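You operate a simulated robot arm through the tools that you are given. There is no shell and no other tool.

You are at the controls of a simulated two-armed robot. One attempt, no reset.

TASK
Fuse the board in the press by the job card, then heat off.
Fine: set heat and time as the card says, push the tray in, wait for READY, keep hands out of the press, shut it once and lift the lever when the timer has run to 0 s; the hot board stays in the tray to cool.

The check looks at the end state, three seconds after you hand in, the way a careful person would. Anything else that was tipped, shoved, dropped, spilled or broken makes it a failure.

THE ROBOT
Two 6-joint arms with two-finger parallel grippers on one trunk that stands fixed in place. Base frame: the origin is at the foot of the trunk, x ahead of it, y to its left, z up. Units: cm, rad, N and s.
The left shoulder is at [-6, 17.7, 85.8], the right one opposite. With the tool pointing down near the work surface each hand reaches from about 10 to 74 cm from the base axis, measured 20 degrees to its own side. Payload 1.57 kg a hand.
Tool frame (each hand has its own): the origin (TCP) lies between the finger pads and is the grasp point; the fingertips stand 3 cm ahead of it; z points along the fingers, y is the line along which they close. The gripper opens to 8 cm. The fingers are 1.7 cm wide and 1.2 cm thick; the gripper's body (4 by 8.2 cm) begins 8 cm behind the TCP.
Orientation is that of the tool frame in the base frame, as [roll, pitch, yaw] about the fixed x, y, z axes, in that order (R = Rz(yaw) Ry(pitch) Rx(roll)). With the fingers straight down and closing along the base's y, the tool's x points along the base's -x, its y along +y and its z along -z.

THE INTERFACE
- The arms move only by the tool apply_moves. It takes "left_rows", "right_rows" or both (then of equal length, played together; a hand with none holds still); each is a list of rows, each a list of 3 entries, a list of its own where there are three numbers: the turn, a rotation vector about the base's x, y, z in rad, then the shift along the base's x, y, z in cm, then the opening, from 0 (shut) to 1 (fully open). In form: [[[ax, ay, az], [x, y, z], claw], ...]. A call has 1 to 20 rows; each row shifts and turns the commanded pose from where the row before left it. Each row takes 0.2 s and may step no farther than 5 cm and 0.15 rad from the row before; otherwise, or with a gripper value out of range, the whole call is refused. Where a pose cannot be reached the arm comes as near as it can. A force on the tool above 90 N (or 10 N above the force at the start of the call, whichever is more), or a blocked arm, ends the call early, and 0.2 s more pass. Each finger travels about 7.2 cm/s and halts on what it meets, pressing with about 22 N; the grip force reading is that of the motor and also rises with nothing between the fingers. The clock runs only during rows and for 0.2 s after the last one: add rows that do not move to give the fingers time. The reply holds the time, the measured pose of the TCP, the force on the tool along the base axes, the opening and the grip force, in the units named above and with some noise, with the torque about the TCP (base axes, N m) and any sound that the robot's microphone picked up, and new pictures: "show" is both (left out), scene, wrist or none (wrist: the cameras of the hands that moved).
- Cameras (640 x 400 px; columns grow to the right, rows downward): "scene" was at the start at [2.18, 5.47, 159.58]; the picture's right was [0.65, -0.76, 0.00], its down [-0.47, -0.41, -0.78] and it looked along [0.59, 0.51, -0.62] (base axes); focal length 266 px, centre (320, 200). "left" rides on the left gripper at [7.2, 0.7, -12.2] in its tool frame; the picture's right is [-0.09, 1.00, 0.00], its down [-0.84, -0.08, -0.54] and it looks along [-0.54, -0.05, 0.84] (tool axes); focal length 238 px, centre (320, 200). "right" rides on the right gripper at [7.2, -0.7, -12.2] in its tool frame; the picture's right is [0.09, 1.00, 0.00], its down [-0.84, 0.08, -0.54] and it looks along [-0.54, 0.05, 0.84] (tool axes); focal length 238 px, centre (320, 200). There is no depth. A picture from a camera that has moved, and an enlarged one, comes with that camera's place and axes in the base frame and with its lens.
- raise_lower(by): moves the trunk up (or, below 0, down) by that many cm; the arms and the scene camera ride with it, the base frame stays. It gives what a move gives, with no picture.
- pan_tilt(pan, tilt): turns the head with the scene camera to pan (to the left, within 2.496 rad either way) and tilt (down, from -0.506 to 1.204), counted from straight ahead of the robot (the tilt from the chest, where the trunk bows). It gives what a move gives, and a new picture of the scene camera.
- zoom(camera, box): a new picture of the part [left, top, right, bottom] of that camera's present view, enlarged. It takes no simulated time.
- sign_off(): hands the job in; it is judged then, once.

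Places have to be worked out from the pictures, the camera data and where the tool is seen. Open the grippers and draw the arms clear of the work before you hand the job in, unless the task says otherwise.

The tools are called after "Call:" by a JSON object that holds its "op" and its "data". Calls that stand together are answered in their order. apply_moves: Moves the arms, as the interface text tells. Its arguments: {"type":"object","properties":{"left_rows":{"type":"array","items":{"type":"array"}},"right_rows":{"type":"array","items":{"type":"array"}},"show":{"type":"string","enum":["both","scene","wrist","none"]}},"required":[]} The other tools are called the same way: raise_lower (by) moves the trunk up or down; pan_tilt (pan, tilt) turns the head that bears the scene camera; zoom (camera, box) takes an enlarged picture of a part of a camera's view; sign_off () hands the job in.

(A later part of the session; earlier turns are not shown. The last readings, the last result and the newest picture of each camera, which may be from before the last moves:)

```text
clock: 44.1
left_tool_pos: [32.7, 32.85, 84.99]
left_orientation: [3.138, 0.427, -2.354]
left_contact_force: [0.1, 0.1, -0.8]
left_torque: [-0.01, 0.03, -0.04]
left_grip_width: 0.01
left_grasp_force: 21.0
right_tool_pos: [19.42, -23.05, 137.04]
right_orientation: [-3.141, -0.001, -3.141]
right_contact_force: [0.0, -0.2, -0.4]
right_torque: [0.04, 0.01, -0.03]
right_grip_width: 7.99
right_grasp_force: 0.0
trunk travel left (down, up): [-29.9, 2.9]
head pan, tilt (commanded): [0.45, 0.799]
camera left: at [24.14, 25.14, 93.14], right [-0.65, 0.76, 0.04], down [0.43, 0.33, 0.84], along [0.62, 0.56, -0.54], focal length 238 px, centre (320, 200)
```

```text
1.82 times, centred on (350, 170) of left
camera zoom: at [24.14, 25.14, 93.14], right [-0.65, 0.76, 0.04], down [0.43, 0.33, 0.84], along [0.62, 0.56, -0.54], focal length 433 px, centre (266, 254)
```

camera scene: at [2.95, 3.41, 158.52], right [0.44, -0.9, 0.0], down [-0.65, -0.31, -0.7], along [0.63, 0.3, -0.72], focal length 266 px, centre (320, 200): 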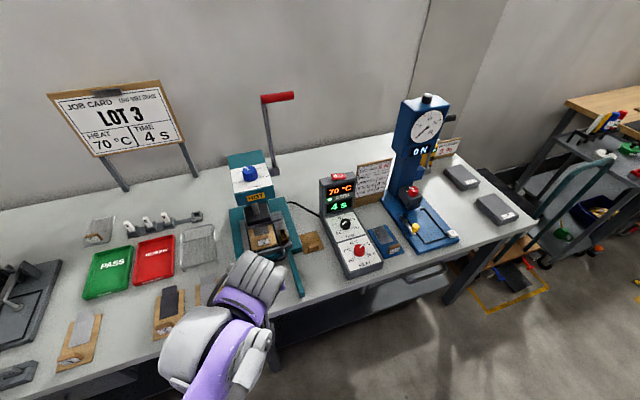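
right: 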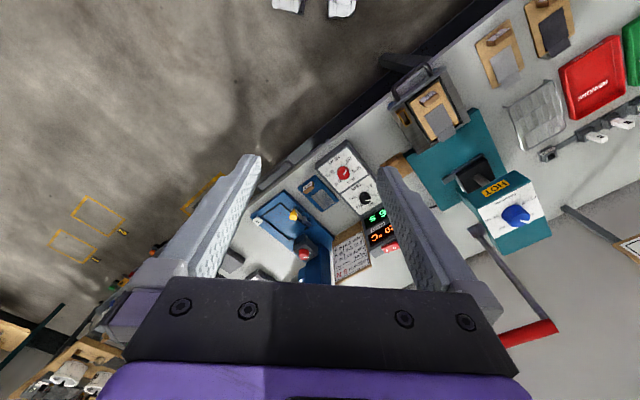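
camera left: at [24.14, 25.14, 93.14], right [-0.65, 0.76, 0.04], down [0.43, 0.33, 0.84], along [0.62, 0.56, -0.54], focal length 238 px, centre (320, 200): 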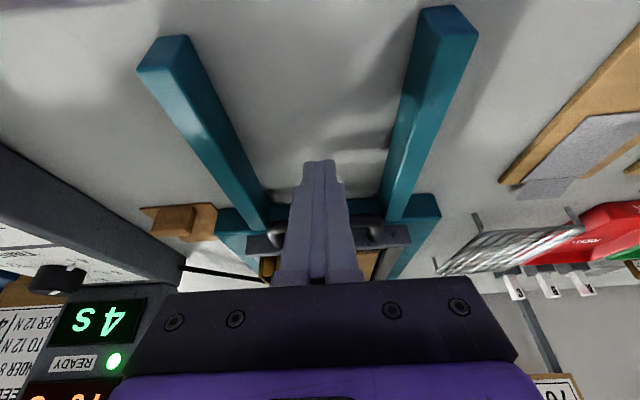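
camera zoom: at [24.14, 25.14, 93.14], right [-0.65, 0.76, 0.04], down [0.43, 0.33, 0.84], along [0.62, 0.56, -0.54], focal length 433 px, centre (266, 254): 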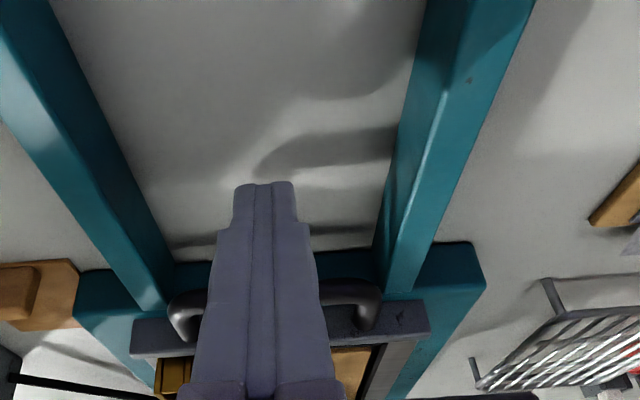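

The bar sits near u ≈ 53.5–54, z ≈ 83. I lower another 0.7 cm so the bar meets the finger face, not the tip, and advance gently.

Call:
{"op": "apply_moves", "data": {"left_rows": [[[0, 0, 0], [0, 0, -0.7], 0], [[0, 0, 0], [0.8, 0.8, 0], 0], [[0, 0, 0], [0.8, 0.8, 0], 0], [[0, 0, 0], [0.7, 0.7, 0], 0], [[0, 0, 0], [0.4, 0.4, 0], 0], [[0, 0, 0], [0.3, 0.3, 0], 0], [[0, 0, 0], [0, 0, 0], 0]], "show": "wrist"}}

```text
clock: 45.7
left_tool_pos: [35.76, 35.92, 84.2]
left_orientation: [3.141, 0.424, -2.352]
left_contact_force: [0.1, -0.3, 0.1]
left_torque: [0.05, 0.02, -0.01]
left_grip_width: 0.0
left_grasp_force: 21.3
right_tool_pos: [19.48, -23.06, 137.03]
right_orientation: [-3.142, 0.0, -3.141]
right_contact_force: [0.0, -0.7, 0.0]
right_torque: [-0.02, 0.02, 0.03]
right_grip_width: 8.0
right_grasp_force: 0.0
trunk travel left (down, up): [-29.9, 2.9]
head pan, tilt (commanded): [0.45, 0.799]
camera left: at [27.14, 28.16, 92.37], right [-0.65, 0.76, 0.04], down [0.44, 0.33, 0.84], along [0.62, 0.56, -0.54], focal length 238 px, centre (320, 200)
```

left: 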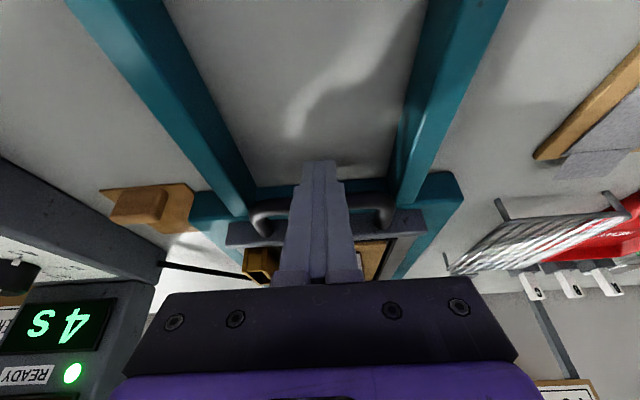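

No contact yet; advancing in 0.3 cm steps and watching the force.

Call:
{"op": "apply_moves", "data": {"left_rows": [[[0, 0, 0], [0.2, 0.2, 0], 0], [[0, 0, 0], [0.2, 0.2, 0], 0], [[0, 0, 0], [0.2, 0.2, 0], 0], [[0, 0, 0], [0.2, 0.2, 0], 0], [[0, 0, 0], [0, 0, 0], 0]], "show": "wrist"}}

```text
clock: 46.9
left_tool_pos: [36.2, 36.33, 84.19]
left_orientation: [3.139, 0.416, -2.352]
left_contact_force: [-36.8, -41.4, -27.2]
left_torque: [-0.93, -0.23, -0.37]
left_grip_width: 0.01
left_grasp_force: 20.9
right_tool_pos: [19.18, -23.45, 137.03]
right_orientation: [3.14, 0.001, 3.14]
right_contact_force: [0.5, 0.8, 0.2]
right_torque: [0.0, 0.04, 0.0]
right_grip_width: 8.01
right_grasp_force: 0.1
trunk travel left (down, up): [-29.9, 2.9]
head pan, tilt (commanded): [0.45, 0.799]
camera left: at [27.57, 28.56, 92.5], right [-0.65, 0.76, 0.04], down [0.44, 0.33, 0.83], along [0.62, 0.56, -0.55], focal length 238 px, centre (320, 200)
```

left: 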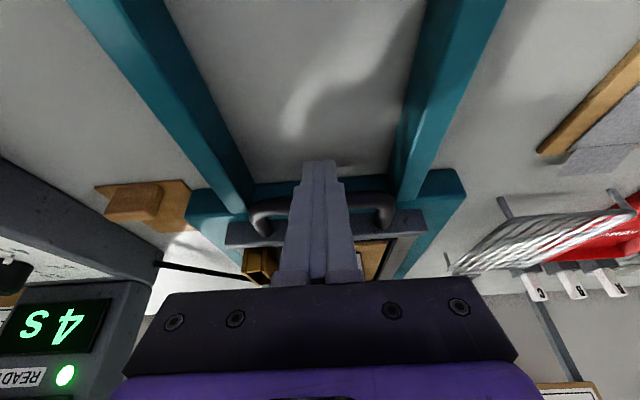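

The bar now resists with about 55 N straight back along the press axis, so the tray is at its end stop. Backing off carefully and lifting away.

Call:
{"op": "apply_moves", "data": {"left_rows": [[[0, 0, 0], [-0.4, -0.4, 0], 0], [[0, 0, 0], [-0.6, -0.6, 0], 0], [[0, 0, 0], [-1.5, -1.5, 0], 0], [[0, 0, 0], [-2.5, -2.5, 2], 0], [[0, 0, 0], [-2.5, -2.5, 3], 0], [[0, 0, 0], [-2.5, -2.5, 3], 0], [[0, 0, 0], [-2.5, -2.5, 3], 0], [[0, 0, 0], [-2.5, -2.5, 3], 0], [[0, 0, 0], [-1.5, 2.5, 3], 0.3], [[0, 0, 0], [-1.5, 2.5, 3], 0.6], [[0, 0, 0], [-1.5, 3, 3], 1], [[0, 0, 0], [0, 0, 0], 1]], "show": "both"}}

Call:
{"op": "zoom", "data": {"camera": "scene", "box": [200, 80, 340, 310]}}

```text
clock: 49.5
left_tool_pos: [17.96, 30.11, 107.07]
left_orientation: [3.14, 0.424, -2.353]
left_contact_force: [-0.1, 0.6, -0.3]
left_torque: [0.0, -0.01, -0.01]
left_grip_width: 8.03
left_grasp_force: 0.1
left hand out of reach, approached as far as the arm can: row 10, 11
right_tool_pos: [19.4, -22.98, 136.94]
right_orientation: [3.141, -0.002, 3.142]
right_contact_force: [-0.3, -0.5, -0.3]
right_torque: [-0.02, 0.01, 0.01]
right_grip_width: 8.01
right_grasp_force: 0.0
trunk travel left (down, up): [-29.9, 2.9]
head pan, tilt (commanded): [0.45, 0.799]
camera scene: at [2.88, 3.44, 158.51], right [0.44, -0.9, 0.0], down [-0.65, -0.31, -0.7], along [0.63, 0.3, -0.72], focal length 266 px, centre (320, 200)
camera left: at [9.32, 22.34, 115.35], right [-0.65, 0.76, 0.04], down [0.44, 0.33, 0.84], along [0.62, 0.56, -0.54], focal length 238 px, centre (320, 200)
```

scene: 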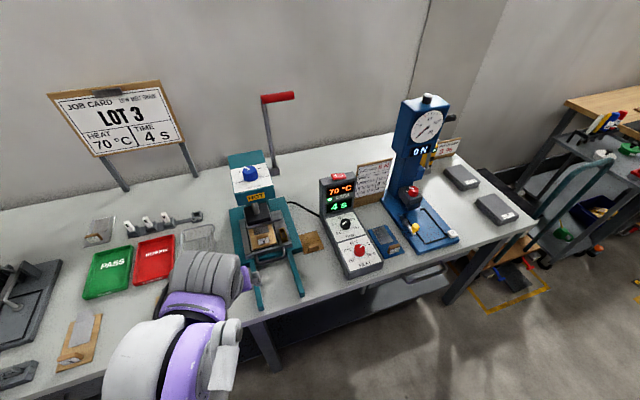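
left: 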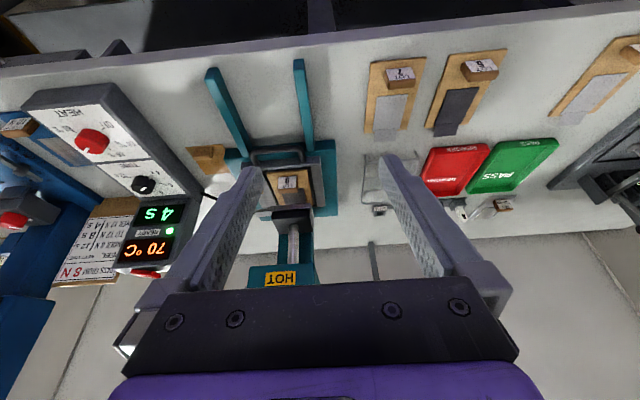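

```text
1.74 times, centred on (270, 195) of scene
camera zoom: at [2.88, 3.44, 158.51], right [0.44, -0.9, 0.0], down [-0.65, -0.31, -0.7], along [0.63, 0.3, -0.72], focal length 463 px, centre (407, 209)
```

zoom: 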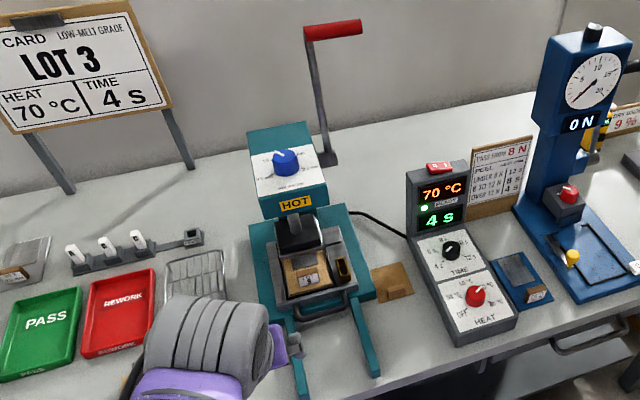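

The tray is home, READY is lit at 70 °C and the timer reads 4 s. Next is the lever: I move the left hand out over the table and tilt it toward horizontal, fingers open.

Call:
{"op": "apply_moves", "data": {"left_rows": [[[0, 0, 0], [2.5, -1, 1], 1], [[0.1, -0.1, 0], [2.2, -0.6, 2.2], 1], [[0.1, -0.1, 0], [2.2, -0.6, 2.2], 1], [[0.1, -0.1, 0], [2.2, -0.6, 2.2], 1], [[0.1, -0.1, 0], [2.2, -0.6, 2.2], 1], [[0.1, -0.1, 0], [2.2, -0.6, 2.2], 1], [[0.1, -0.1, 0], [2.2, -0.6, 2.2], 1], [[0.1, -0.1, 0], [2.2, -0.6, 2.2], 1], [[0.1, -0.1, 0], [2.2, -0.6, 2.2], 1], [[0, 0, 0], [0, 0, 0], 1]], "show": "both"}}

```text
clock: 51.7
left_tool_pos: [37.84, 24.22, 125.63]
left_orientation: [-2.828, 1.559, -2.041]
left_contact_force: [-1.0, -0.6, -0.6]
left_torque: [-0.01, -0.01, 0.0]
left_grip_width: 8.0
left_grasp_force: 0.0
right_tool_pos: [19.44, -23.06, 137.09]
right_orientation: [3.141, 0.0, 3.141]
right_contact_force: [-0.5, -0.1, 0.3]
right_torque: [0.01, -0.01, 0.05]
right_grip_width: 7.98
right_grasp_force: 0.0
trunk travel left (down, up): [-29.9, 2.9]
head pan, tilt (commanded): [0.45, 0.799]
camera scene: at [2.85, 3.41, 158.52], right [0.44, -0.9, 0.0], down [-0.65, -0.31, -0.7], along [0.63, 0.3, -0.72], focal length 266 px, centre (320, 200)
camera left: at [28.81, 15.95, 118.69], right [-0.71, 0.7, 0.09], down [-0.32, -0.43, 0.84], along [0.63, 0.57, 0.53], focal length 238 px, centre (320, 200)
```

scene: 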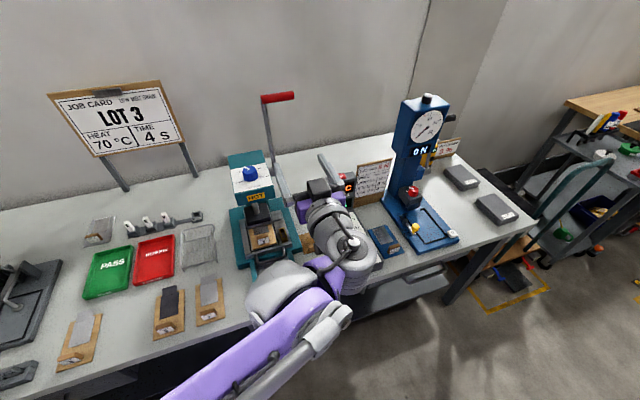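
left: 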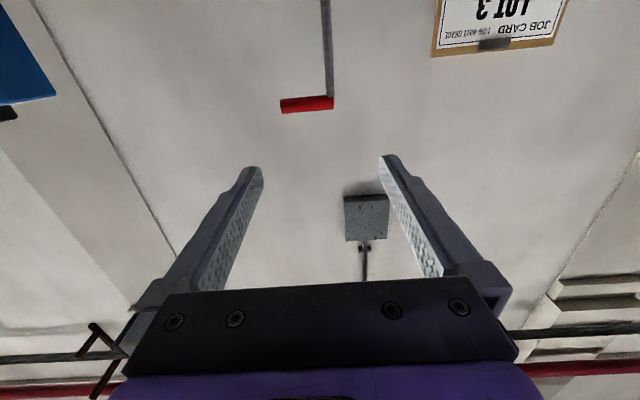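

The wrist camera now sees the lever grip spanning e_r 7–16.6 at about z 126 (u ≈ 75). I roll the hand 90° about its own axis so the fingers close vertically, while advancing part of the way.

Call:
{"op": "apply_moves", "data": {"left_rows": [[[0.101, 0.101, 0], [1.0, 0.65, 0], 1], [[0.101, 0.101, 0], [1.0, 0.65, 0], 1], [[0.101, 0.101, 0], [1.0, 0.65, 0], 1], [[0.101, 0.101, 0], [1.0, 0.65, 0], 1], [[0.101, 0.101, 0], [1.0, 0.65, 0], 1], [[0.101, 0.101, 0], [1.0, 0.65, 0], 1], [[0.101, 0.101, 0], [1.0, 0.65, 0], 1], [[0.101, 0.101, 0], [1.0, 0.65, 0], 1], [[0.101, 0.101, 0], [1.0, 0.65, 0], 1], [[0.101, 0.101, 0], [1.0, 0.65, 0], 1], [[0.101, 0.101, 0], [1.0, 0.65, 0], 1], [[0, 0, 0], [0, 0, 0], 1]], "show": "both"}}

```text
clock: 54.3
left_tool_pos: [49.15, 31.23, 125.78]
left_orientation: [1.566, 0.001, 2.371]
left_contact_force: [0.2, 0.5, 1.2]
left_torque: [0.01, -0.03, 0.0]
left_grip_width: 8.01
left_grasp_force: 0.1
right_tool_pos: [19.39, -23.1, 137.1]
right_orientation: [3.14, 0.0, 3.141]
right_contact_force: [0.9, 0.2, 0.1]
right_torque: [-0.01, 0.02, 0.0]
right_grip_width: 7.98
right_grasp_force: 0.0
trunk travel left (down, up): [-29.9, 2.9]
head pan, tilt (commanded): [0.45, 0.799]
camera scene: at [2.89, 3.38, 158.52], right [0.44, -0.9, 0.0], down [-0.65, -0.31, -0.7], along [0.63, 0.3, -0.72], focal length 266 px, centre (320, 200)
camera left: at [35.44, 27.59, 126.46], right [0.06, -0.07, 1.0], down [0.22, -0.97, -0.08], along [0.97, 0.23, -0.05], focal length 238 px, centre (320, 200)
```

scene: 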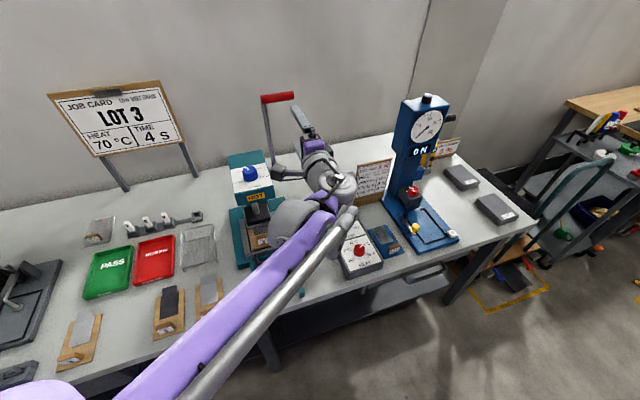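
left: 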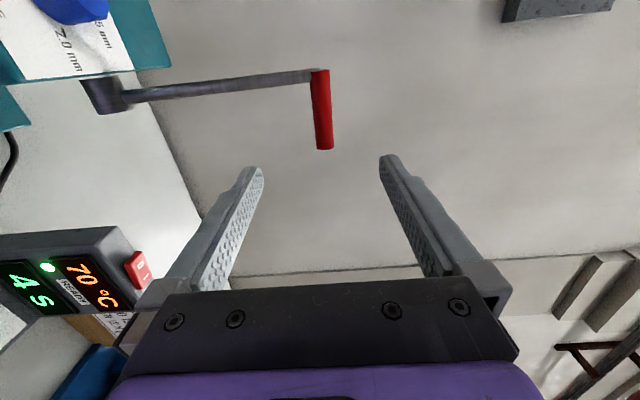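

The hand is now oriented with fingers closing vertically. Combining views, the grip bar's centre is about [60.8, 44.2, 126.2]. I advance two-thirds of the way and check alignment.

Call:
{"op": "apply_moves", "data": {"left_rows": [[[0, 0, 0], [2.0, 2.1, 0.1], 1], [[0, 0, 0], [2.0, 2.1, 0.1], 1], [[0, 0, 0], [2.0, 2.1, 0.1], 1], [[0, 0, 0], [2.0, 2.1, 0.1], 1], [[0, 0, 0], [0, 0, 0], 1]], "show": "both"}}

```text
clock: 55.5
left_tool_pos: [56.95, 39.65, 126.2]
left_orientation: [1.566, 0.001, 2.37]
left_contact_force: [1.9, 0.5, 1.1]
left_torque: [0.0, -0.01, 0.03]
left_grip_width: 8.02
left_grasp_force: 0.1
right_tool_pos: [19.48, -23.08, 137.08]
right_orientation: [3.142, 0.0, 3.141]
right_contact_force: [-0.2, 0.2, -0.4]
right_torque: [-0.01, 0.03, -0.02]
right_grip_width: 8.04
right_grasp_force: 0.1
trunk travel left (down, up): [-29.9, 2.9]
head pan, tilt (commanded): [0.45, 0.799]
camera scene: at [2.85, 3.34, 158.52], right [0.44, -0.9, 0.0], down [-0.65, -0.31, -0.7], along [0.63, 0.3, -0.72], focal length 266 px, centre (320, 200)
camera left: at [43.35, 35.98, 126.93], right [0.06, -0.07, 1.0], down [0.22, -0.97, -0.08], along [0.97, 0.23, -0.04], focal length 238 px, centre (320, 200)
```

scene: 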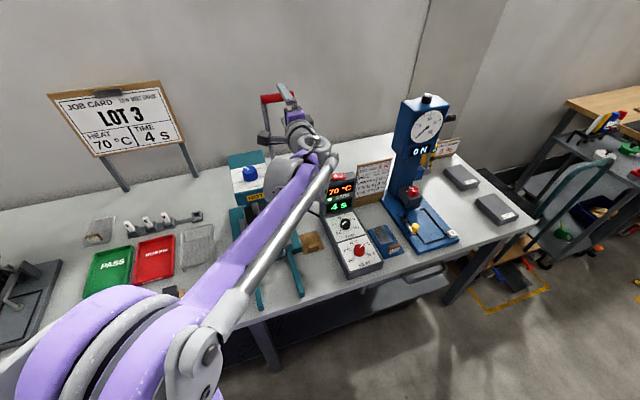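
left: 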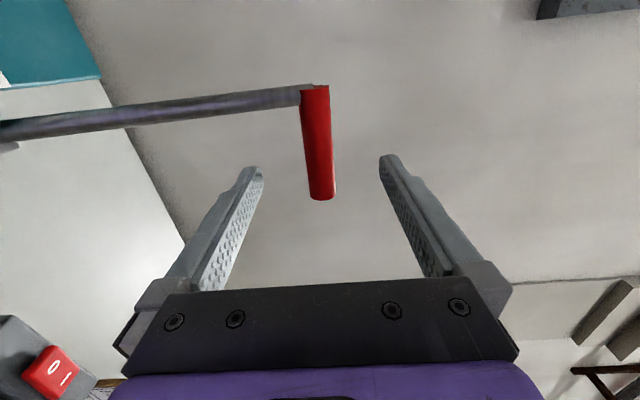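

The bar lies centred vertically between the fingers, about 7 cm ahead. Advancing 7 cm so it sits at the grasp point, still open.

Call:
{"op": "apply_moves", "data": {"left_rows": [[[0, 0, 0], [1.2, 1.25, 0], 1], [[0, 0, 0], [1.2, 1.25, 0], 1], [[0, 0, 0], [1.2, 1.25, 0], 1], [[0, 0, 0], [1.2, 1.25, 0], 1], [[0, 0, 0], [0, 0, 0], 1]], "show": "both"}}

```text
clock: 56.7
left_tool_pos: [61.71, 44.71, 126.24]
left_orientation: [1.566, 0.003, 2.371]
left_contact_force: [0.1, 0.9, -0.4]
left_torque: [0.01, -0.03, 0.0]
left_grip_width: 8.02
left_grasp_force: 0.0
right_tool_pos: [19.44, -22.99, 136.97]
right_orientation: [3.14, 0.0, -3.142]
right_contact_force: [-0.6, 0.4, 0.7]
right_torque: [0.02, 0.01, 0.01]
right_grip_width: 8.0
right_grasp_force: 0.0
trunk travel left (down, up): [-29.9, 2.9]
head pan, tilt (commanded): [0.45, 0.799]
camera scene: at [2.88, 3.35, 158.52], right [0.44, -0.9, 0.0], down [-0.65, -0.31, -0.7], along [0.63, 0.3, -0.72], focal length 266 px, centre (320, 200)
camera left: at [48.15, 40.99, 126.92], right [0.06, -0.07, 1.0], down [0.22, -0.97, -0.08], along [0.97, 0.23, -0.04], focal length 238 px, centre (320, 200)
```

scene: 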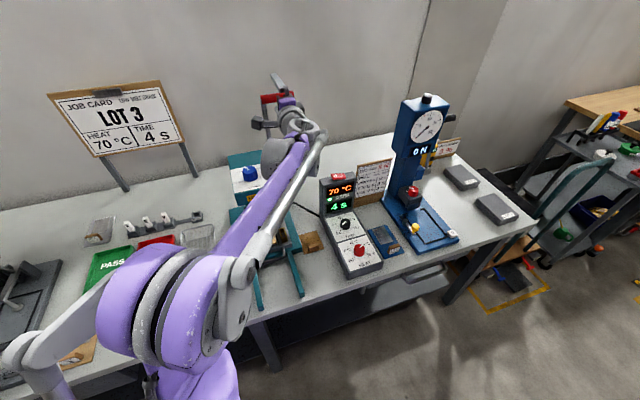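
left: 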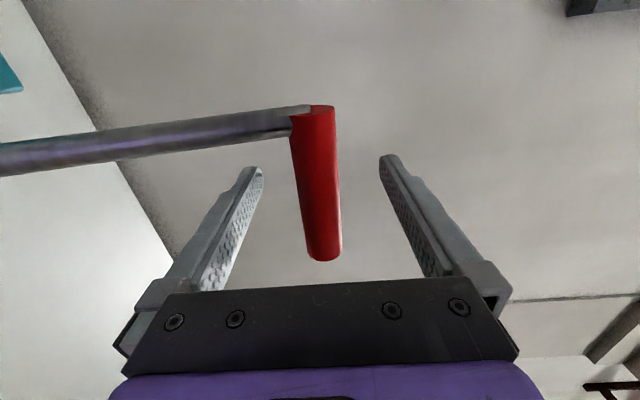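

The bar is centred at the grasp point. Closing the gripper on it.

Call:
{"op": "apply_moves", "data": {"left_rows": [[[0, 0, 0], [0, 0, 0], 0.5], [[0, 0, 0], [0, 0, 0], 0.1], [[0, 0, 0], [0, 0, 0], 0.1], [[0, 0, 0], [0, 0, 0], 0.1]], "show": "both"}}

Call:
{"op": "zoom", "data": {"camera": "scene", "box": [200, 60, 380, 290]}}

```text
clock: 57.7
left_tool_pos: [61.77, 44.65, 126.1]
left_orientation: [1.567, 0.001, 2.37]
left_contact_force: [-3.5, -1.5, -5.3]
left_torque: [0.1, 0.03, 0.01]
left_grip_width: 2.36
left_grasp_force: 36.4
right_tool_pos: [19.39, -23.21, 137.09]
right_orientation: [3.142, 0.0, 3.141]
right_contact_force: [0.2, 0.2, -0.8]
right_torque: [0.03, -0.03, -0.02]
right_grip_width: 8.0
right_grasp_force: 0.1
trunk travel left (down, up): [-29.9, 2.9]
head pan, tilt (commanded): [0.45, 0.799]
camera scene: at [2.92, 3.39, 158.51], right [0.44, -0.9, 0.0], down [-0.65, -0.31, -0.7], along [0.63, 0.3, -0.72], focal length 266 px, centre (320, 200)
camera left: at [48.16, 40.99, 126.87], right [0.06, -0.07, 1.0], down [0.22, -0.97, -0.08], along [0.97, 0.23, -0.05], focal length 238 px, centre (320, 200)
```

scene: 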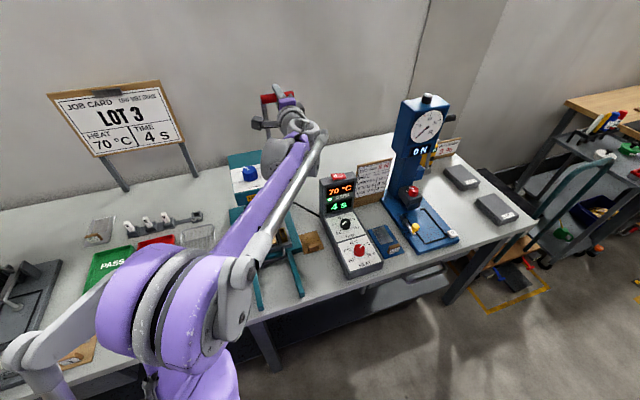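
left: 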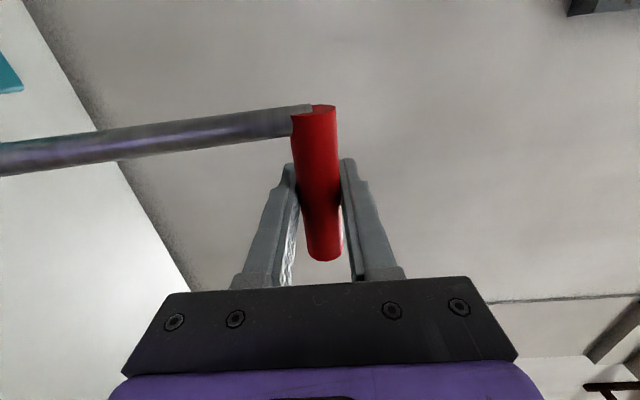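

```text
1.74 times, centred on (290, 175) of scene
camera zoom: at [2.92, 3.39, 158.51], right [0.44, -0.9, 0.0], down [-0.65, -0.31, -0.7], along [0.63, 0.3, -0.72], focal length 463 px, centre (372, 244)
```

zoom: 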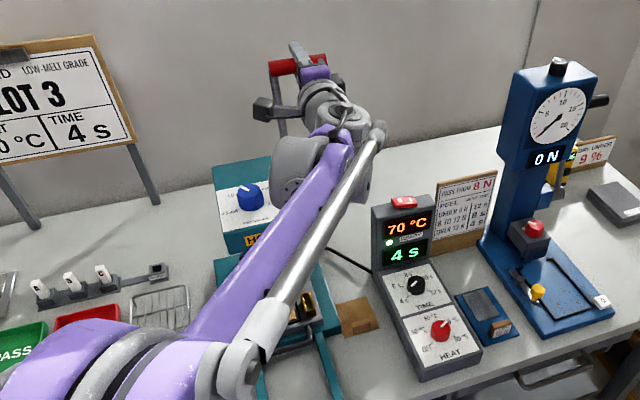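

Gripped at 2.36 cm; READY still lit, timer 4 s. I begin pulling the lever toward the robot along its arc, first ~18°, checking force.

Call:
{"op": "apply_moves", "data": {"left_rows": [[[0, 0, 0], [-0.77, -0.77, 0.05], 0.1], [[0, 0, 0], [-0.77, -0.77, 0.05], 0.1], [[0, 0, 0], [-1.72, -1.72, -0.13], 0.1], [[0, 0, 0], [-1.69, -1.69, -0.38], 0.1], [[0, 0, 0], [0, 0, 0], 0.1]], "show": "both"}}

Call:
{"op": "zoom", "data": {"camera": "scene", "box": [200, 60, 380, 290]}}

```text
clock: 58.9
left_tool_pos: [56.72, 39.52, 125.83]
left_orientation: [1.563, 0.002, 2.371]
left_contact_force: [-5.7, -0.7, 27.7]
left_torque: [0.04, -0.08, 0.06]
left_grip_width: 3.28
left_grasp_force: 13.8
right_tool_pos: [19.11, -23.27, 137.01]
right_orientation: [3.139, 0.002, 3.14]
right_contact_force: [-0.2, -0.6, 0.6]
right_torque: [0.0, 0.02, 0.02]
right_grip_width: 8.02
right_grasp_force: 0.1
trunk travel left (down, up): [-29.9, 2.9]
head pan, tilt (commanded): [0.45, 0.799]
camera scene: at [2.52, 3.19, 158.54], right [0.44, -0.9, 0.0], down [-0.64, -0.31, -0.7], along [0.63, 0.3, -0.71], focal length 266 px, centre (320, 200)
camera left: at [43.0, 35.81, 126.48], right [0.06, -0.07, 1.0], down [0.22, -0.97, -0.08], along [0.97, 0.23, -0.04], focal length 238 px, centre (320, 200)
```

scene: 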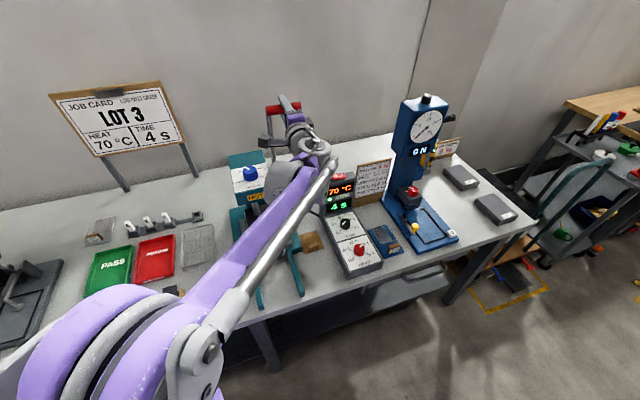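
left: 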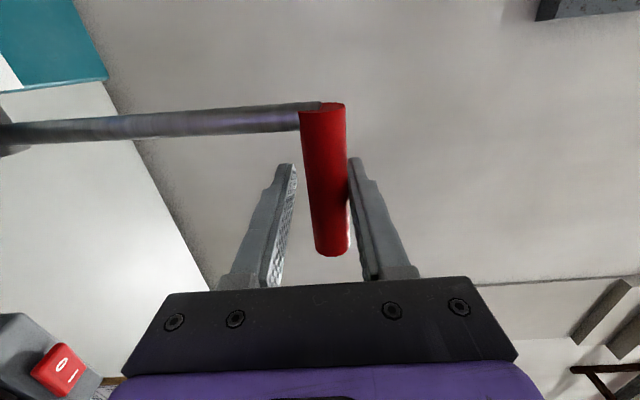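

```text
1.74 times, centred on (290, 175) of scene
camera zoom: at [2.52, 3.19, 158.54], right [0.44, -0.9, 0.0], down [-0.64, -0.31, -0.7], along [0.63, 0.3, -0.71], focal length 463 px, centre (372, 244)
```

zoom: 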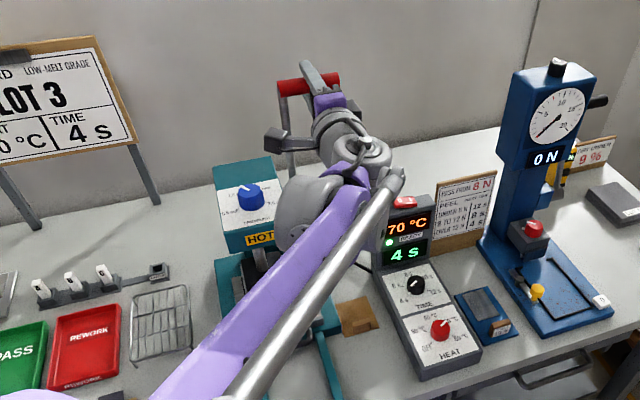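

The bar rides a bit higher than my assumed arc (it presses the upper finger), so the pivot is nearer u ≈ 70.9. I re-centre upward by 0.35 cm and follow the corrected arc a bit farther.

Call:
{"op": "apply_moves", "data": {"left_rows": [[[0, 0, 0], [0, 0, 0.4], 0.1], [[0, 0, 0], [-1.0, -1.0, -0.1], 0.1], [[0, 0, 0], [-1.2, -1.2, -0.35], 0.1], [[0, 0, 0], [-1.4, -1.4, -0.6], 0.1], [[0, 0, 0], [0, 0, 0], 0.1]], "show": "both"}}

Call:
{"op": "zoom", "data": {"camera": "scene", "box": [200, 60, 380, 290]}}

```text
clock: 60.1
left_tool_pos: [53.16, 36.04, 125.1]
left_orientation: [1.569, 0.004, 2.37]
left_contact_force: [-4.0, 2.7, 2.2]
left_torque: [0.11, 0.12, 0.06]
left_grip_width: 2.36
left_grasp_force: 36.2
right_tool_pos: [19.44, -23.05, 136.99]
right_orientation: [3.141, 0.0, 3.141]
right_contact_force: [-0.1, 0.2, -0.2]
right_torque: [0.03, 0.0, 0.0]
right_grip_width: 7.98
right_grasp_force: 0.0
trunk travel left (down, up): [-29.9, 2.9]
head pan, tilt (commanded): [0.45, 0.799]
camera scene: at [2.8, 3.41, 158.51], right [0.44, -0.9, 0.0], down [-0.64, -0.31, -0.7], along [0.63, 0.3, -0.72], focal length 266 px, centre (320, 200)
camera left: at [39.55, 32.37, 125.78], right [0.06, -0.06, 1.0], down [0.22, -0.97, -0.08], along [0.97, 0.23, -0.04], focal length 238 px, centre (320, 200)
```

scene: 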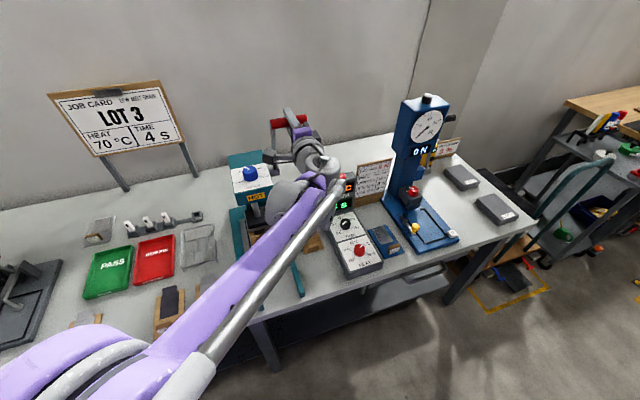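
left: 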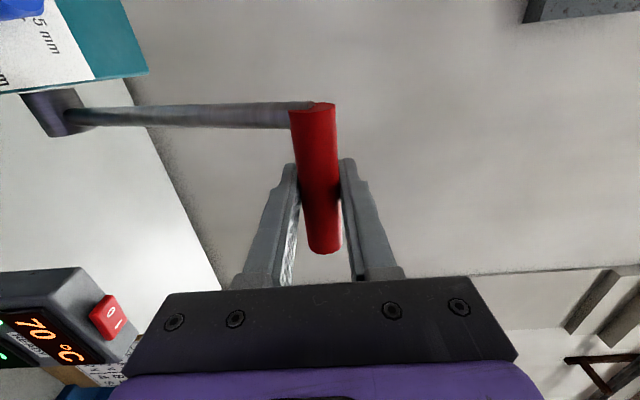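

```text
1.74 times, centred on (290, 175) of scene
camera zoom: at [2.8, 3.41, 158.51], right [0.44, -0.9, 0.0], down [-0.64, -0.31, -0.7], along [0.63, 0.3, -0.72], focal length 463 px, centre (372, 244)
```

zoom: 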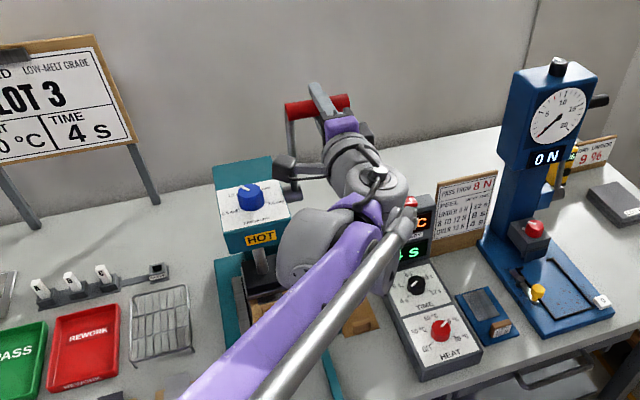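

Regripped firmly with small forces, so the corrected arc is right. Continuing the pull to about 44° from vertical.

Call:
{"op": "apply_moves", "data": {"left_rows": [[[0, 0, 0], [-1.73, -1.73, -1.0], 0.1], [[0, 0, 0], [-1.52, -1.52, -1.19], 0.1], [[0, 0, 0], [-1.42, -1.42, -1.41], 0.1], [[0, 0, 0], [-1.31, -1.31, -1.61], 0.1]], "show": "both"}}

Call:
{"op": "zoom", "data": {"camera": "scene", "box": [200, 60, 380, 290]}}

```text
clock: 61.1
left_tool_pos: [47.36, 30.14, 119.82]
left_orientation: [1.567, 0.001, 2.369]
left_contact_force: [0.6, 2.5, 1.0]
left_torque: [0.35, -0.29, 0.1]
left_grip_width: 2.35
left_grasp_force: 35.9
right_tool_pos: [19.49, -22.99, 137.0]
right_orientation: [3.14, -0.001, 3.14]
right_contact_force: [-0.9, 0.4, -0.8]
right_torque: [0.0, 0.02, 0.0]
right_grip_width: 8.02
right_grasp_force: 0.1
trunk travel left (down, up): [-29.9, 2.9]
head pan, tilt (commanded): [0.45, 0.799]
camera scene: at [2.92, 3.44, 158.51], right [0.44, -0.9, 0.0], down [-0.65, -0.31, -0.7], along [0.63, 0.3, -0.72], focal length 266 px, centre (320, 200)
camera left: at [33.66, 26.49, 120.54], right [0.06, -0.07, 1.0], down [0.22, -0.97, -0.08], along [0.97, 0.23, -0.05], focal length 238 px, centre (320, 200)
```

scene: 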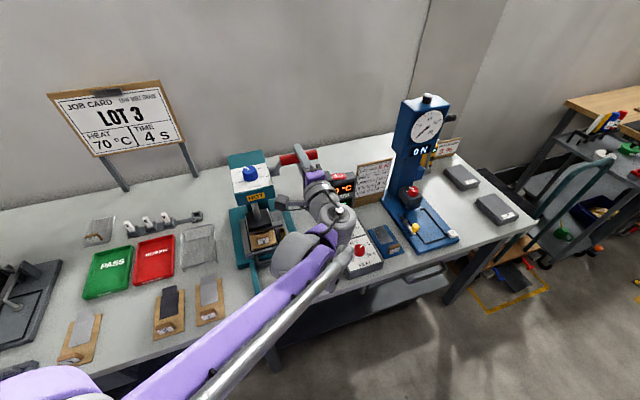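
left: 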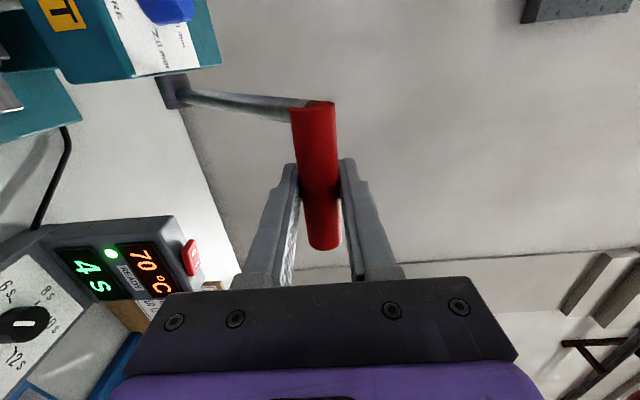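

```text
1.74 times, centred on (290, 175) of scene
camera zoom: at [2.92, 3.44, 158.51], right [0.44, -0.9, 0.0], down [-0.65, -0.31, -0.7], along [0.63, 0.3, -0.72], focal length 463 px, centre (372, 244)
```

zoom: 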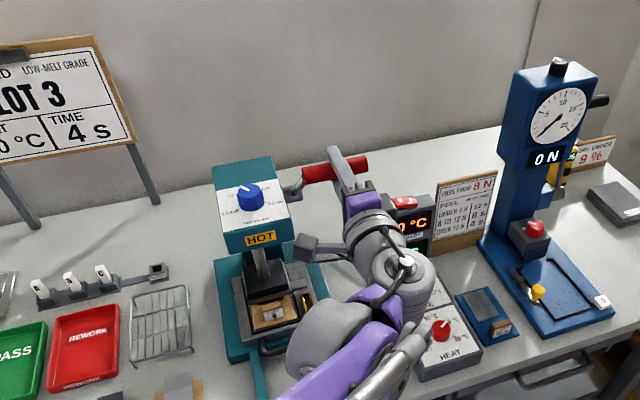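

The platen is descending, forces near zero and the wrist camera conveniently shows the displays (still 4 s). Continuing the arc to about 62°.

Call:
{"op": "apply_moves", "data": {"left_rows": [[[0, 0, 0], [-1.18, -1.18, -1.8], 0.1], [[0, 0, 0], [-1.05, -1.05, -1.96], 0.1], [[0, 0, 0], [-0.9, -0.9, -2.1], 0.1]], "show": "both"}}

Call:
{"op": "zoom", "data": {"camera": "scene", "box": [200, 100, 340, 290]}}

```text
clock: 61.9
left_tool_pos: [44.23, 27.1, 113.93]
left_orientation: [1.567, 0.004, 2.37]
left_contact_force: [3.4, 5.1, 0.0]
left_torque: [0.49, -0.35, 0.24]
left_grip_width: 2.34
left_grasp_force: 35.8
right_tool_pos: [19.62, -23.0, 136.96]
right_orientation: [-3.141, 0.0, 3.14]
right_contact_force: [-0.5, -0.2, 0.4]
right_torque: [0.0, 0.01, -0.01]
right_grip_width: 8.01
right_grasp_force: 0.1
trunk travel left (down, up): [-29.9, 2.9]
head pan, tilt (commanded): [0.45, 0.799]
camera scene: at [2.97, 3.49, 158.51], right [0.44, -0.9, 0.0], down [-0.65, -0.31, -0.7], along [0.63, 0.3, -0.72], focal length 266 px, centre (320, 200)
camera left: at [30.61, 23.42, 114.71], right [0.06, -0.06, 1.0], down [0.22, -0.97, -0.08], along [0.97, 0.23, -0.05], focal length 238 px, centre (320, 200)
```

scene: 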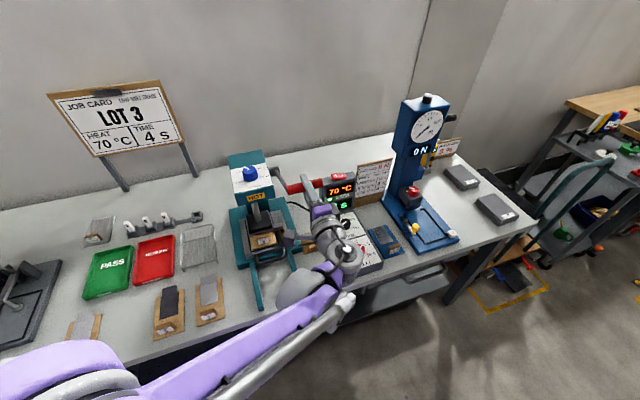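
left: 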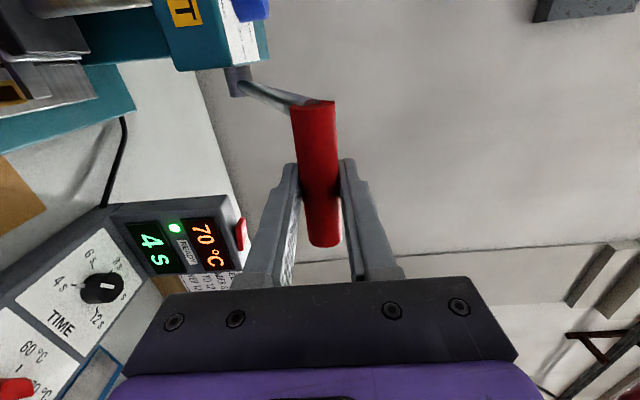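

```text
2.11 times, centred on (270, 195) of scene
camera zoom: at [2.97, 3.49, 158.51], right [0.44, -0.9, 0.0], down [-0.65, -0.31, -0.7], along [0.63, 0.3, -0.72], focal length 560 px, centre (425, 210)
```

zoom: 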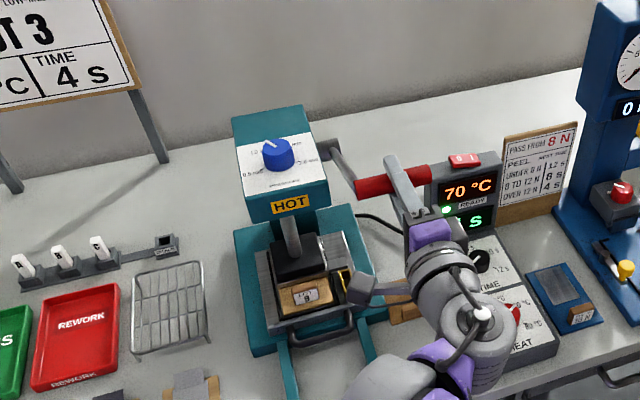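

Forces remain tiny and the timer still shows 4 s. Continuing two more steps to about 74°.

Call:
{"op": "apply_moves", "data": {"left_rows": [[[0, 0, 0], [-0.73, -0.73, -2.23], 0.1], [[0, 0, 0], [-0.57, -0.57, -2.32], 0.1]], "show": "both"}}

Call:
{"op": "zoom", "data": {"camera": "scene", "box": [200, 100, 340, 290]}}

```text
clock: 62.5
left_tool_pos: [43.63, 26.6, 111.71]
left_orientation: [1.543, -0.008, 2.379]
left_contact_force: [35.6, 35.0, 63.7]
left_torque: [-0.68, 0.42, 0.37]
left_grip_width: 6.24
left_grasp_force: 31.1
right_tool_pos: [19.43, -22.89, 137.22]
right_orientation: [-3.14, 0.0, -3.141]
right_contact_force: [0.0, 0.7, 0.2]
right_torque: [-0.03, -0.02, 0.0]
right_grip_width: 7.99
right_grasp_force: 0.1
trunk travel left (down, up): [-29.9, 2.9]
head pan, tilt (commanded): [0.45, 0.799]
stopped in row 2 (left hand): the force on the tool passed its limit at 100 N (the readings are from after the stop); the commanded pose is now the measured one
camera scene: at [2.86, 3.56, 158.57], right [0.44, -0.9, 0.0], down [-0.65, -0.31, -0.7], along [0.63, 0.3, -0.72], focal length 266 px, centre (320, 200)
camera left: at [30.06, 22.69, 112.21], right [0.05, -0.09, 0.99], down [0.23, -0.97, -0.1], along [0.97, 0.24, -0.03], focal length 238 px, centre (320, 200)
```

scene: 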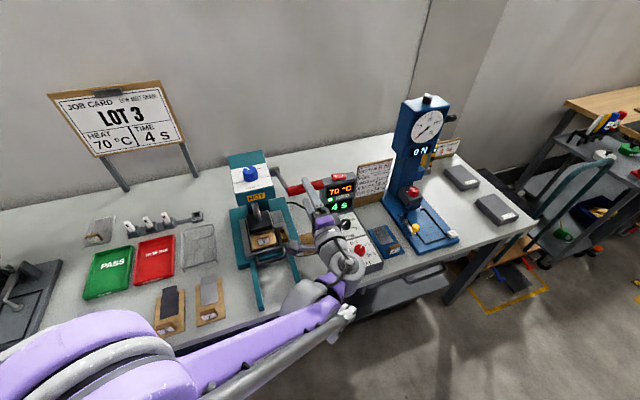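
left: 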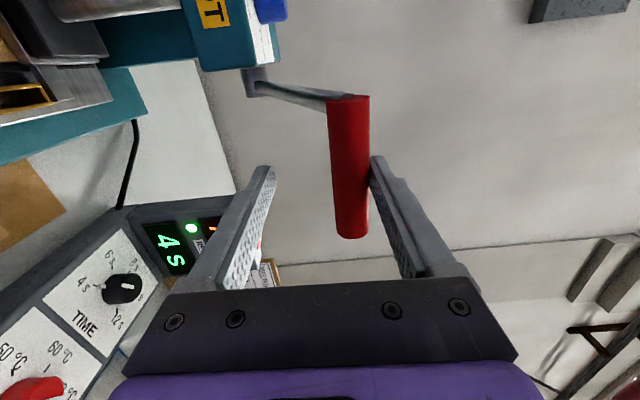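

```text
2.11 times, centred on (270, 195) of scene
camera zoom: at [2.86, 3.56, 158.57], right [0.44, -0.9, 0.0], down [-0.65, -0.31, -0.7], along [0.63, 0.3, -0.72], focal length 560 px, centre (425, 210)
```

zoom: 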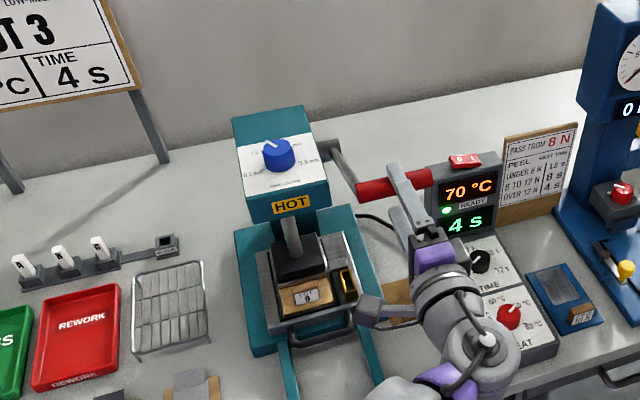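

The lever met firm resistance at about 62° (bar now pushes on the upper finger). I hold one row and check whether the timer has begun counting.

Call:
{"op": "apply_moves", "data": {"left_rows": [[[0, 0, 0], [0, 0, 0.1], 0.1]], "show": "both"}}

Call:
{"op": "zoom", "data": {"camera": "scene", "box": [230, 150, 310, 260]}}

Call:
{"op": "zoom", "data": {"camera": "scene", "box": [300, 160, 380, 230]}}

```text
clock: 62.9
left_tool_pos: [43.66, 26.61, 111.71]
left_orientation: [1.546, -0.009, 2.377]
left_contact_force: [31.4, 34.0, 63.2]
left_torque: [-0.61, 0.26, 0.45]
left_grip_width: 6.38
left_grasp_force: 31.4
right_tool_pos: [19.55, -22.76, 137.03]
right_orientation: [-3.14, -0.001, 3.141]
right_contact_force: [0.8, 0.1, 0.8]
right_torque: [0.02, 0.02, 0.02]
right_grip_width: 8.02
right_grasp_force: 0.1
trunk travel left (down, up): [-29.9, 2.9]
head pan, tilt (commanded): [0.45, 0.799]
camera scene: at [3.02, 3.72, 158.53], right [0.44, -0.9, 0.0], down [-0.65, -0.31, -0.7], along [0.63, 0.3, -0.72], focal length 266 px, centre (320, 200)
camera left: at [30.03, 22.73, 112.16], right [0.06, -0.09, 0.99], down [0.23, -0.97, -0.1], along [0.97, 0.23, -0.03], focal length 238 px, centre (320, 200)
```

scene: 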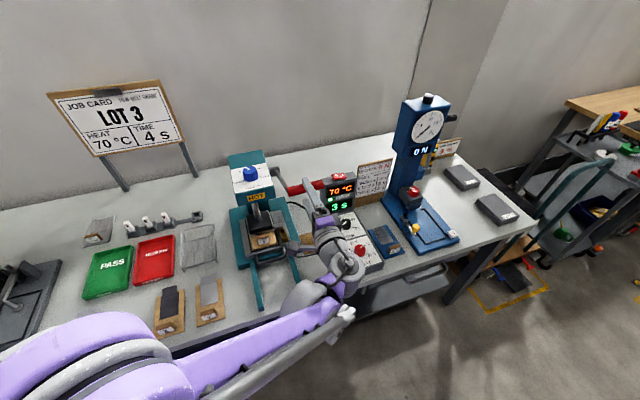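
left: 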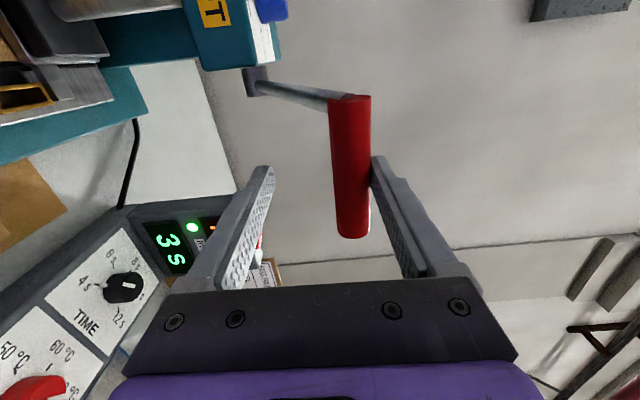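

```text
3.64 times, centred on (270, 205) of scene
camera zoom: at [3.02, 3.72, 158.53], right [0.44, -0.9, 0.0], down [-0.65, -0.31, -0.7], along [0.63, 0.3, -0.72], focal length 967 px, centre (502, 182)
```

zoom: 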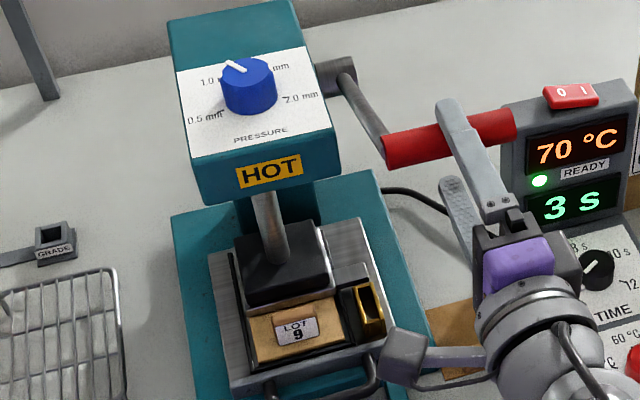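

```text
5.71 times, centred on (340, 195) of scene
camera zoom: at [3.02, 3.72, 158.53], right [0.44, -0.9, 0.0], down [-0.65, -0.31, -0.7], along [0.63, 0.3, -0.72], focal length 1520 px, centre (206, 229)
```

zoom: 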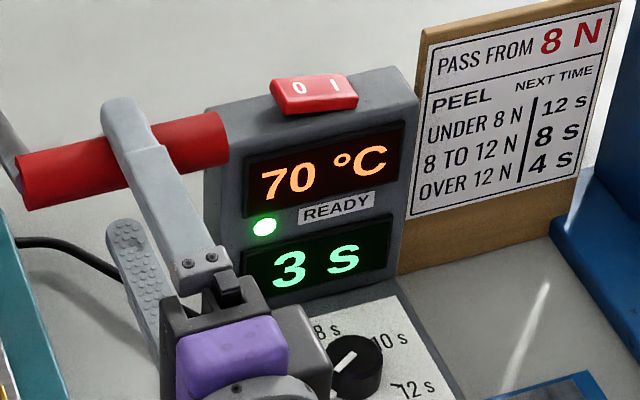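

The timer is counting (3 s), so the press is shut at this stop. I raise the hand ~1.9 cm to re-centre and regrip the bar (the finger motor keeps pressing it down) so that I can lift on time.

Call:
{"op": "apply_moves", "data": {"left_rows": [[[0, 0, 0], [0.1, 0.1, 0.6], 0.1], [[0, 0, 0], [0.1, 0.1, 0.6], 0.1], [[0, 0, 0], [0.1, 0.1, 0.6], 0.1]], "show": "both"}}

Call:
{"op": "zoom", "data": {"camera": "scene", "box": [230, 150, 380, 260]}}

```text
clock: 63.6
left_tool_pos: [43.6, 26.49, 113.27]
left_orientation: [1.551, -0.005, 2.373]
left_contact_force: [3.0, 3.2, 28.1]
left_torque: [0.16, -0.26, -0.39]
left_grip_width: 3.26
left_grasp_force: 14.2
right_tool_pos: [19.25, -23.12, 136.97]
right_orientation: [3.141, 0.0, 3.141]
right_contact_force: [0.4, 0.1, 0.0]
right_torque: [-0.03, -0.02, 0.02]
right_grip_width: 8.03
right_grasp_force: 0.0
trunk travel left (down, up): [-29.9, 2.9]
head pan, tilt (commanded): [0.45, 0.799]
camera scene: at [2.78, 3.33, 158.49], right [0.44, -0.9, 0.0], down [-0.64, -0.31, -0.7], along [0.63, 0.3, -0.72], focal length 266 px, centre (320, 200)
camera left: at [30.01, 22.76, 113.86], right [0.06, -0.08, 1.0], down [0.23, -0.97, -0.09], along [0.97, 0.23, -0.04], focal length 238 px, centre (320, 200)
```

scene: 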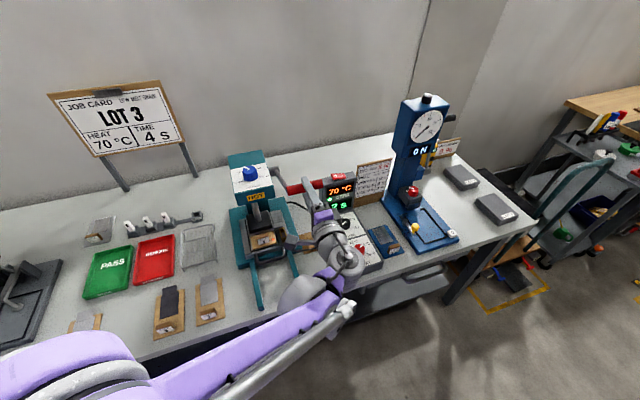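
left: 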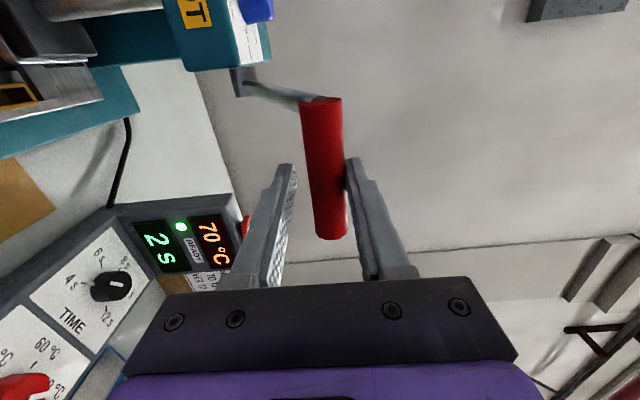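

```text
3.64 times, centred on (305, 205) of scene
camera zoom: at [2.78, 3.33, 158.49], right [0.44, -0.9, 0.0], down [-0.64, -0.31, -0.7], along [0.63, 0.3, -0.72], focal length 967 px, centre (374, 182)
```

zoom: 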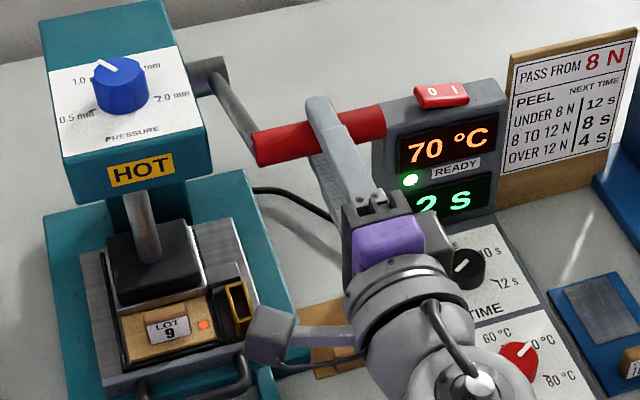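

Timer 2 s; the lever is staying down while the fingers close. I raise another 0.45 cm to centre the bar fully and hold.

Call:
{"op": "apply_moves", "data": {"left_rows": [[[0, 0, 0], [0, 0, 0.45], 0.1], [[0, 0, 0], [0, 0, 0], 0.1], [[0, 0, 0], [0, 0, 0], 0.1]], "show": "wrist"}}

Call:
{"op": "zoom", "data": {"camera": "scene", "box": [230, 150, 380, 260]}}

```text
clock: 64.5
left_tool_pos: [43.71, 26.5, 113.76]
left_orientation: [1.551, -0.005, 2.375]
left_contact_force: [-4.3, -2.3, 18.4]
left_torque: [0.14, -0.25, -0.06]
left_grip_width: 2.41
left_grasp_force: 9.3
right_tool_pos: [19.31, -23.11, 136.99]
right_orientation: [3.141, 0.001, -3.141]
right_contact_force: [0.4, 0.3, 0.6]
right_torque: [0.0, 0.01, 0.02]
right_grip_width: 7.98
right_grasp_force: 0.1
trunk travel left (down, up): [-29.9, 2.9]
head pan, tilt (commanded): [0.45, 0.799]
camera left: at [30.03, 22.72, 114.31], right [0.06, -0.08, 1.0], down [0.23, -0.97, -0.09], along [0.97, 0.23, -0.04], focal length 238 px, centre (320, 200)
```

left: 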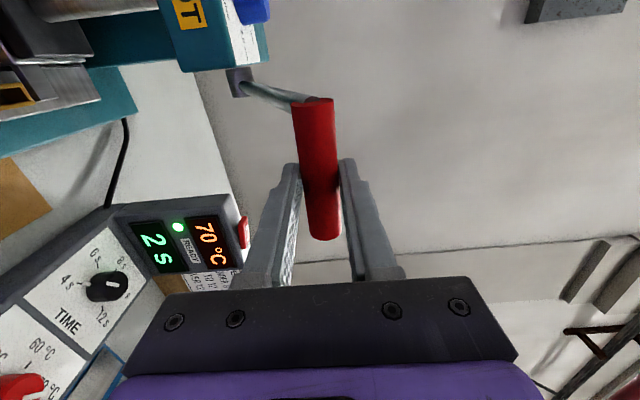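

```text
3.64 times, centred on (305, 205) of scene
camera zoom: at [2.69, 3.25, 158.52], right [0.44, -0.9, 0.0], down [-0.64, -0.31, -0.7], along [0.63, 0.3, -0.72], focal length 967 px, centre (374, 182)
```

zoom: 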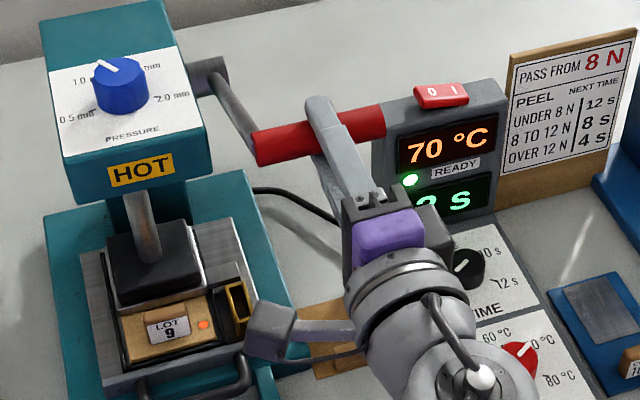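

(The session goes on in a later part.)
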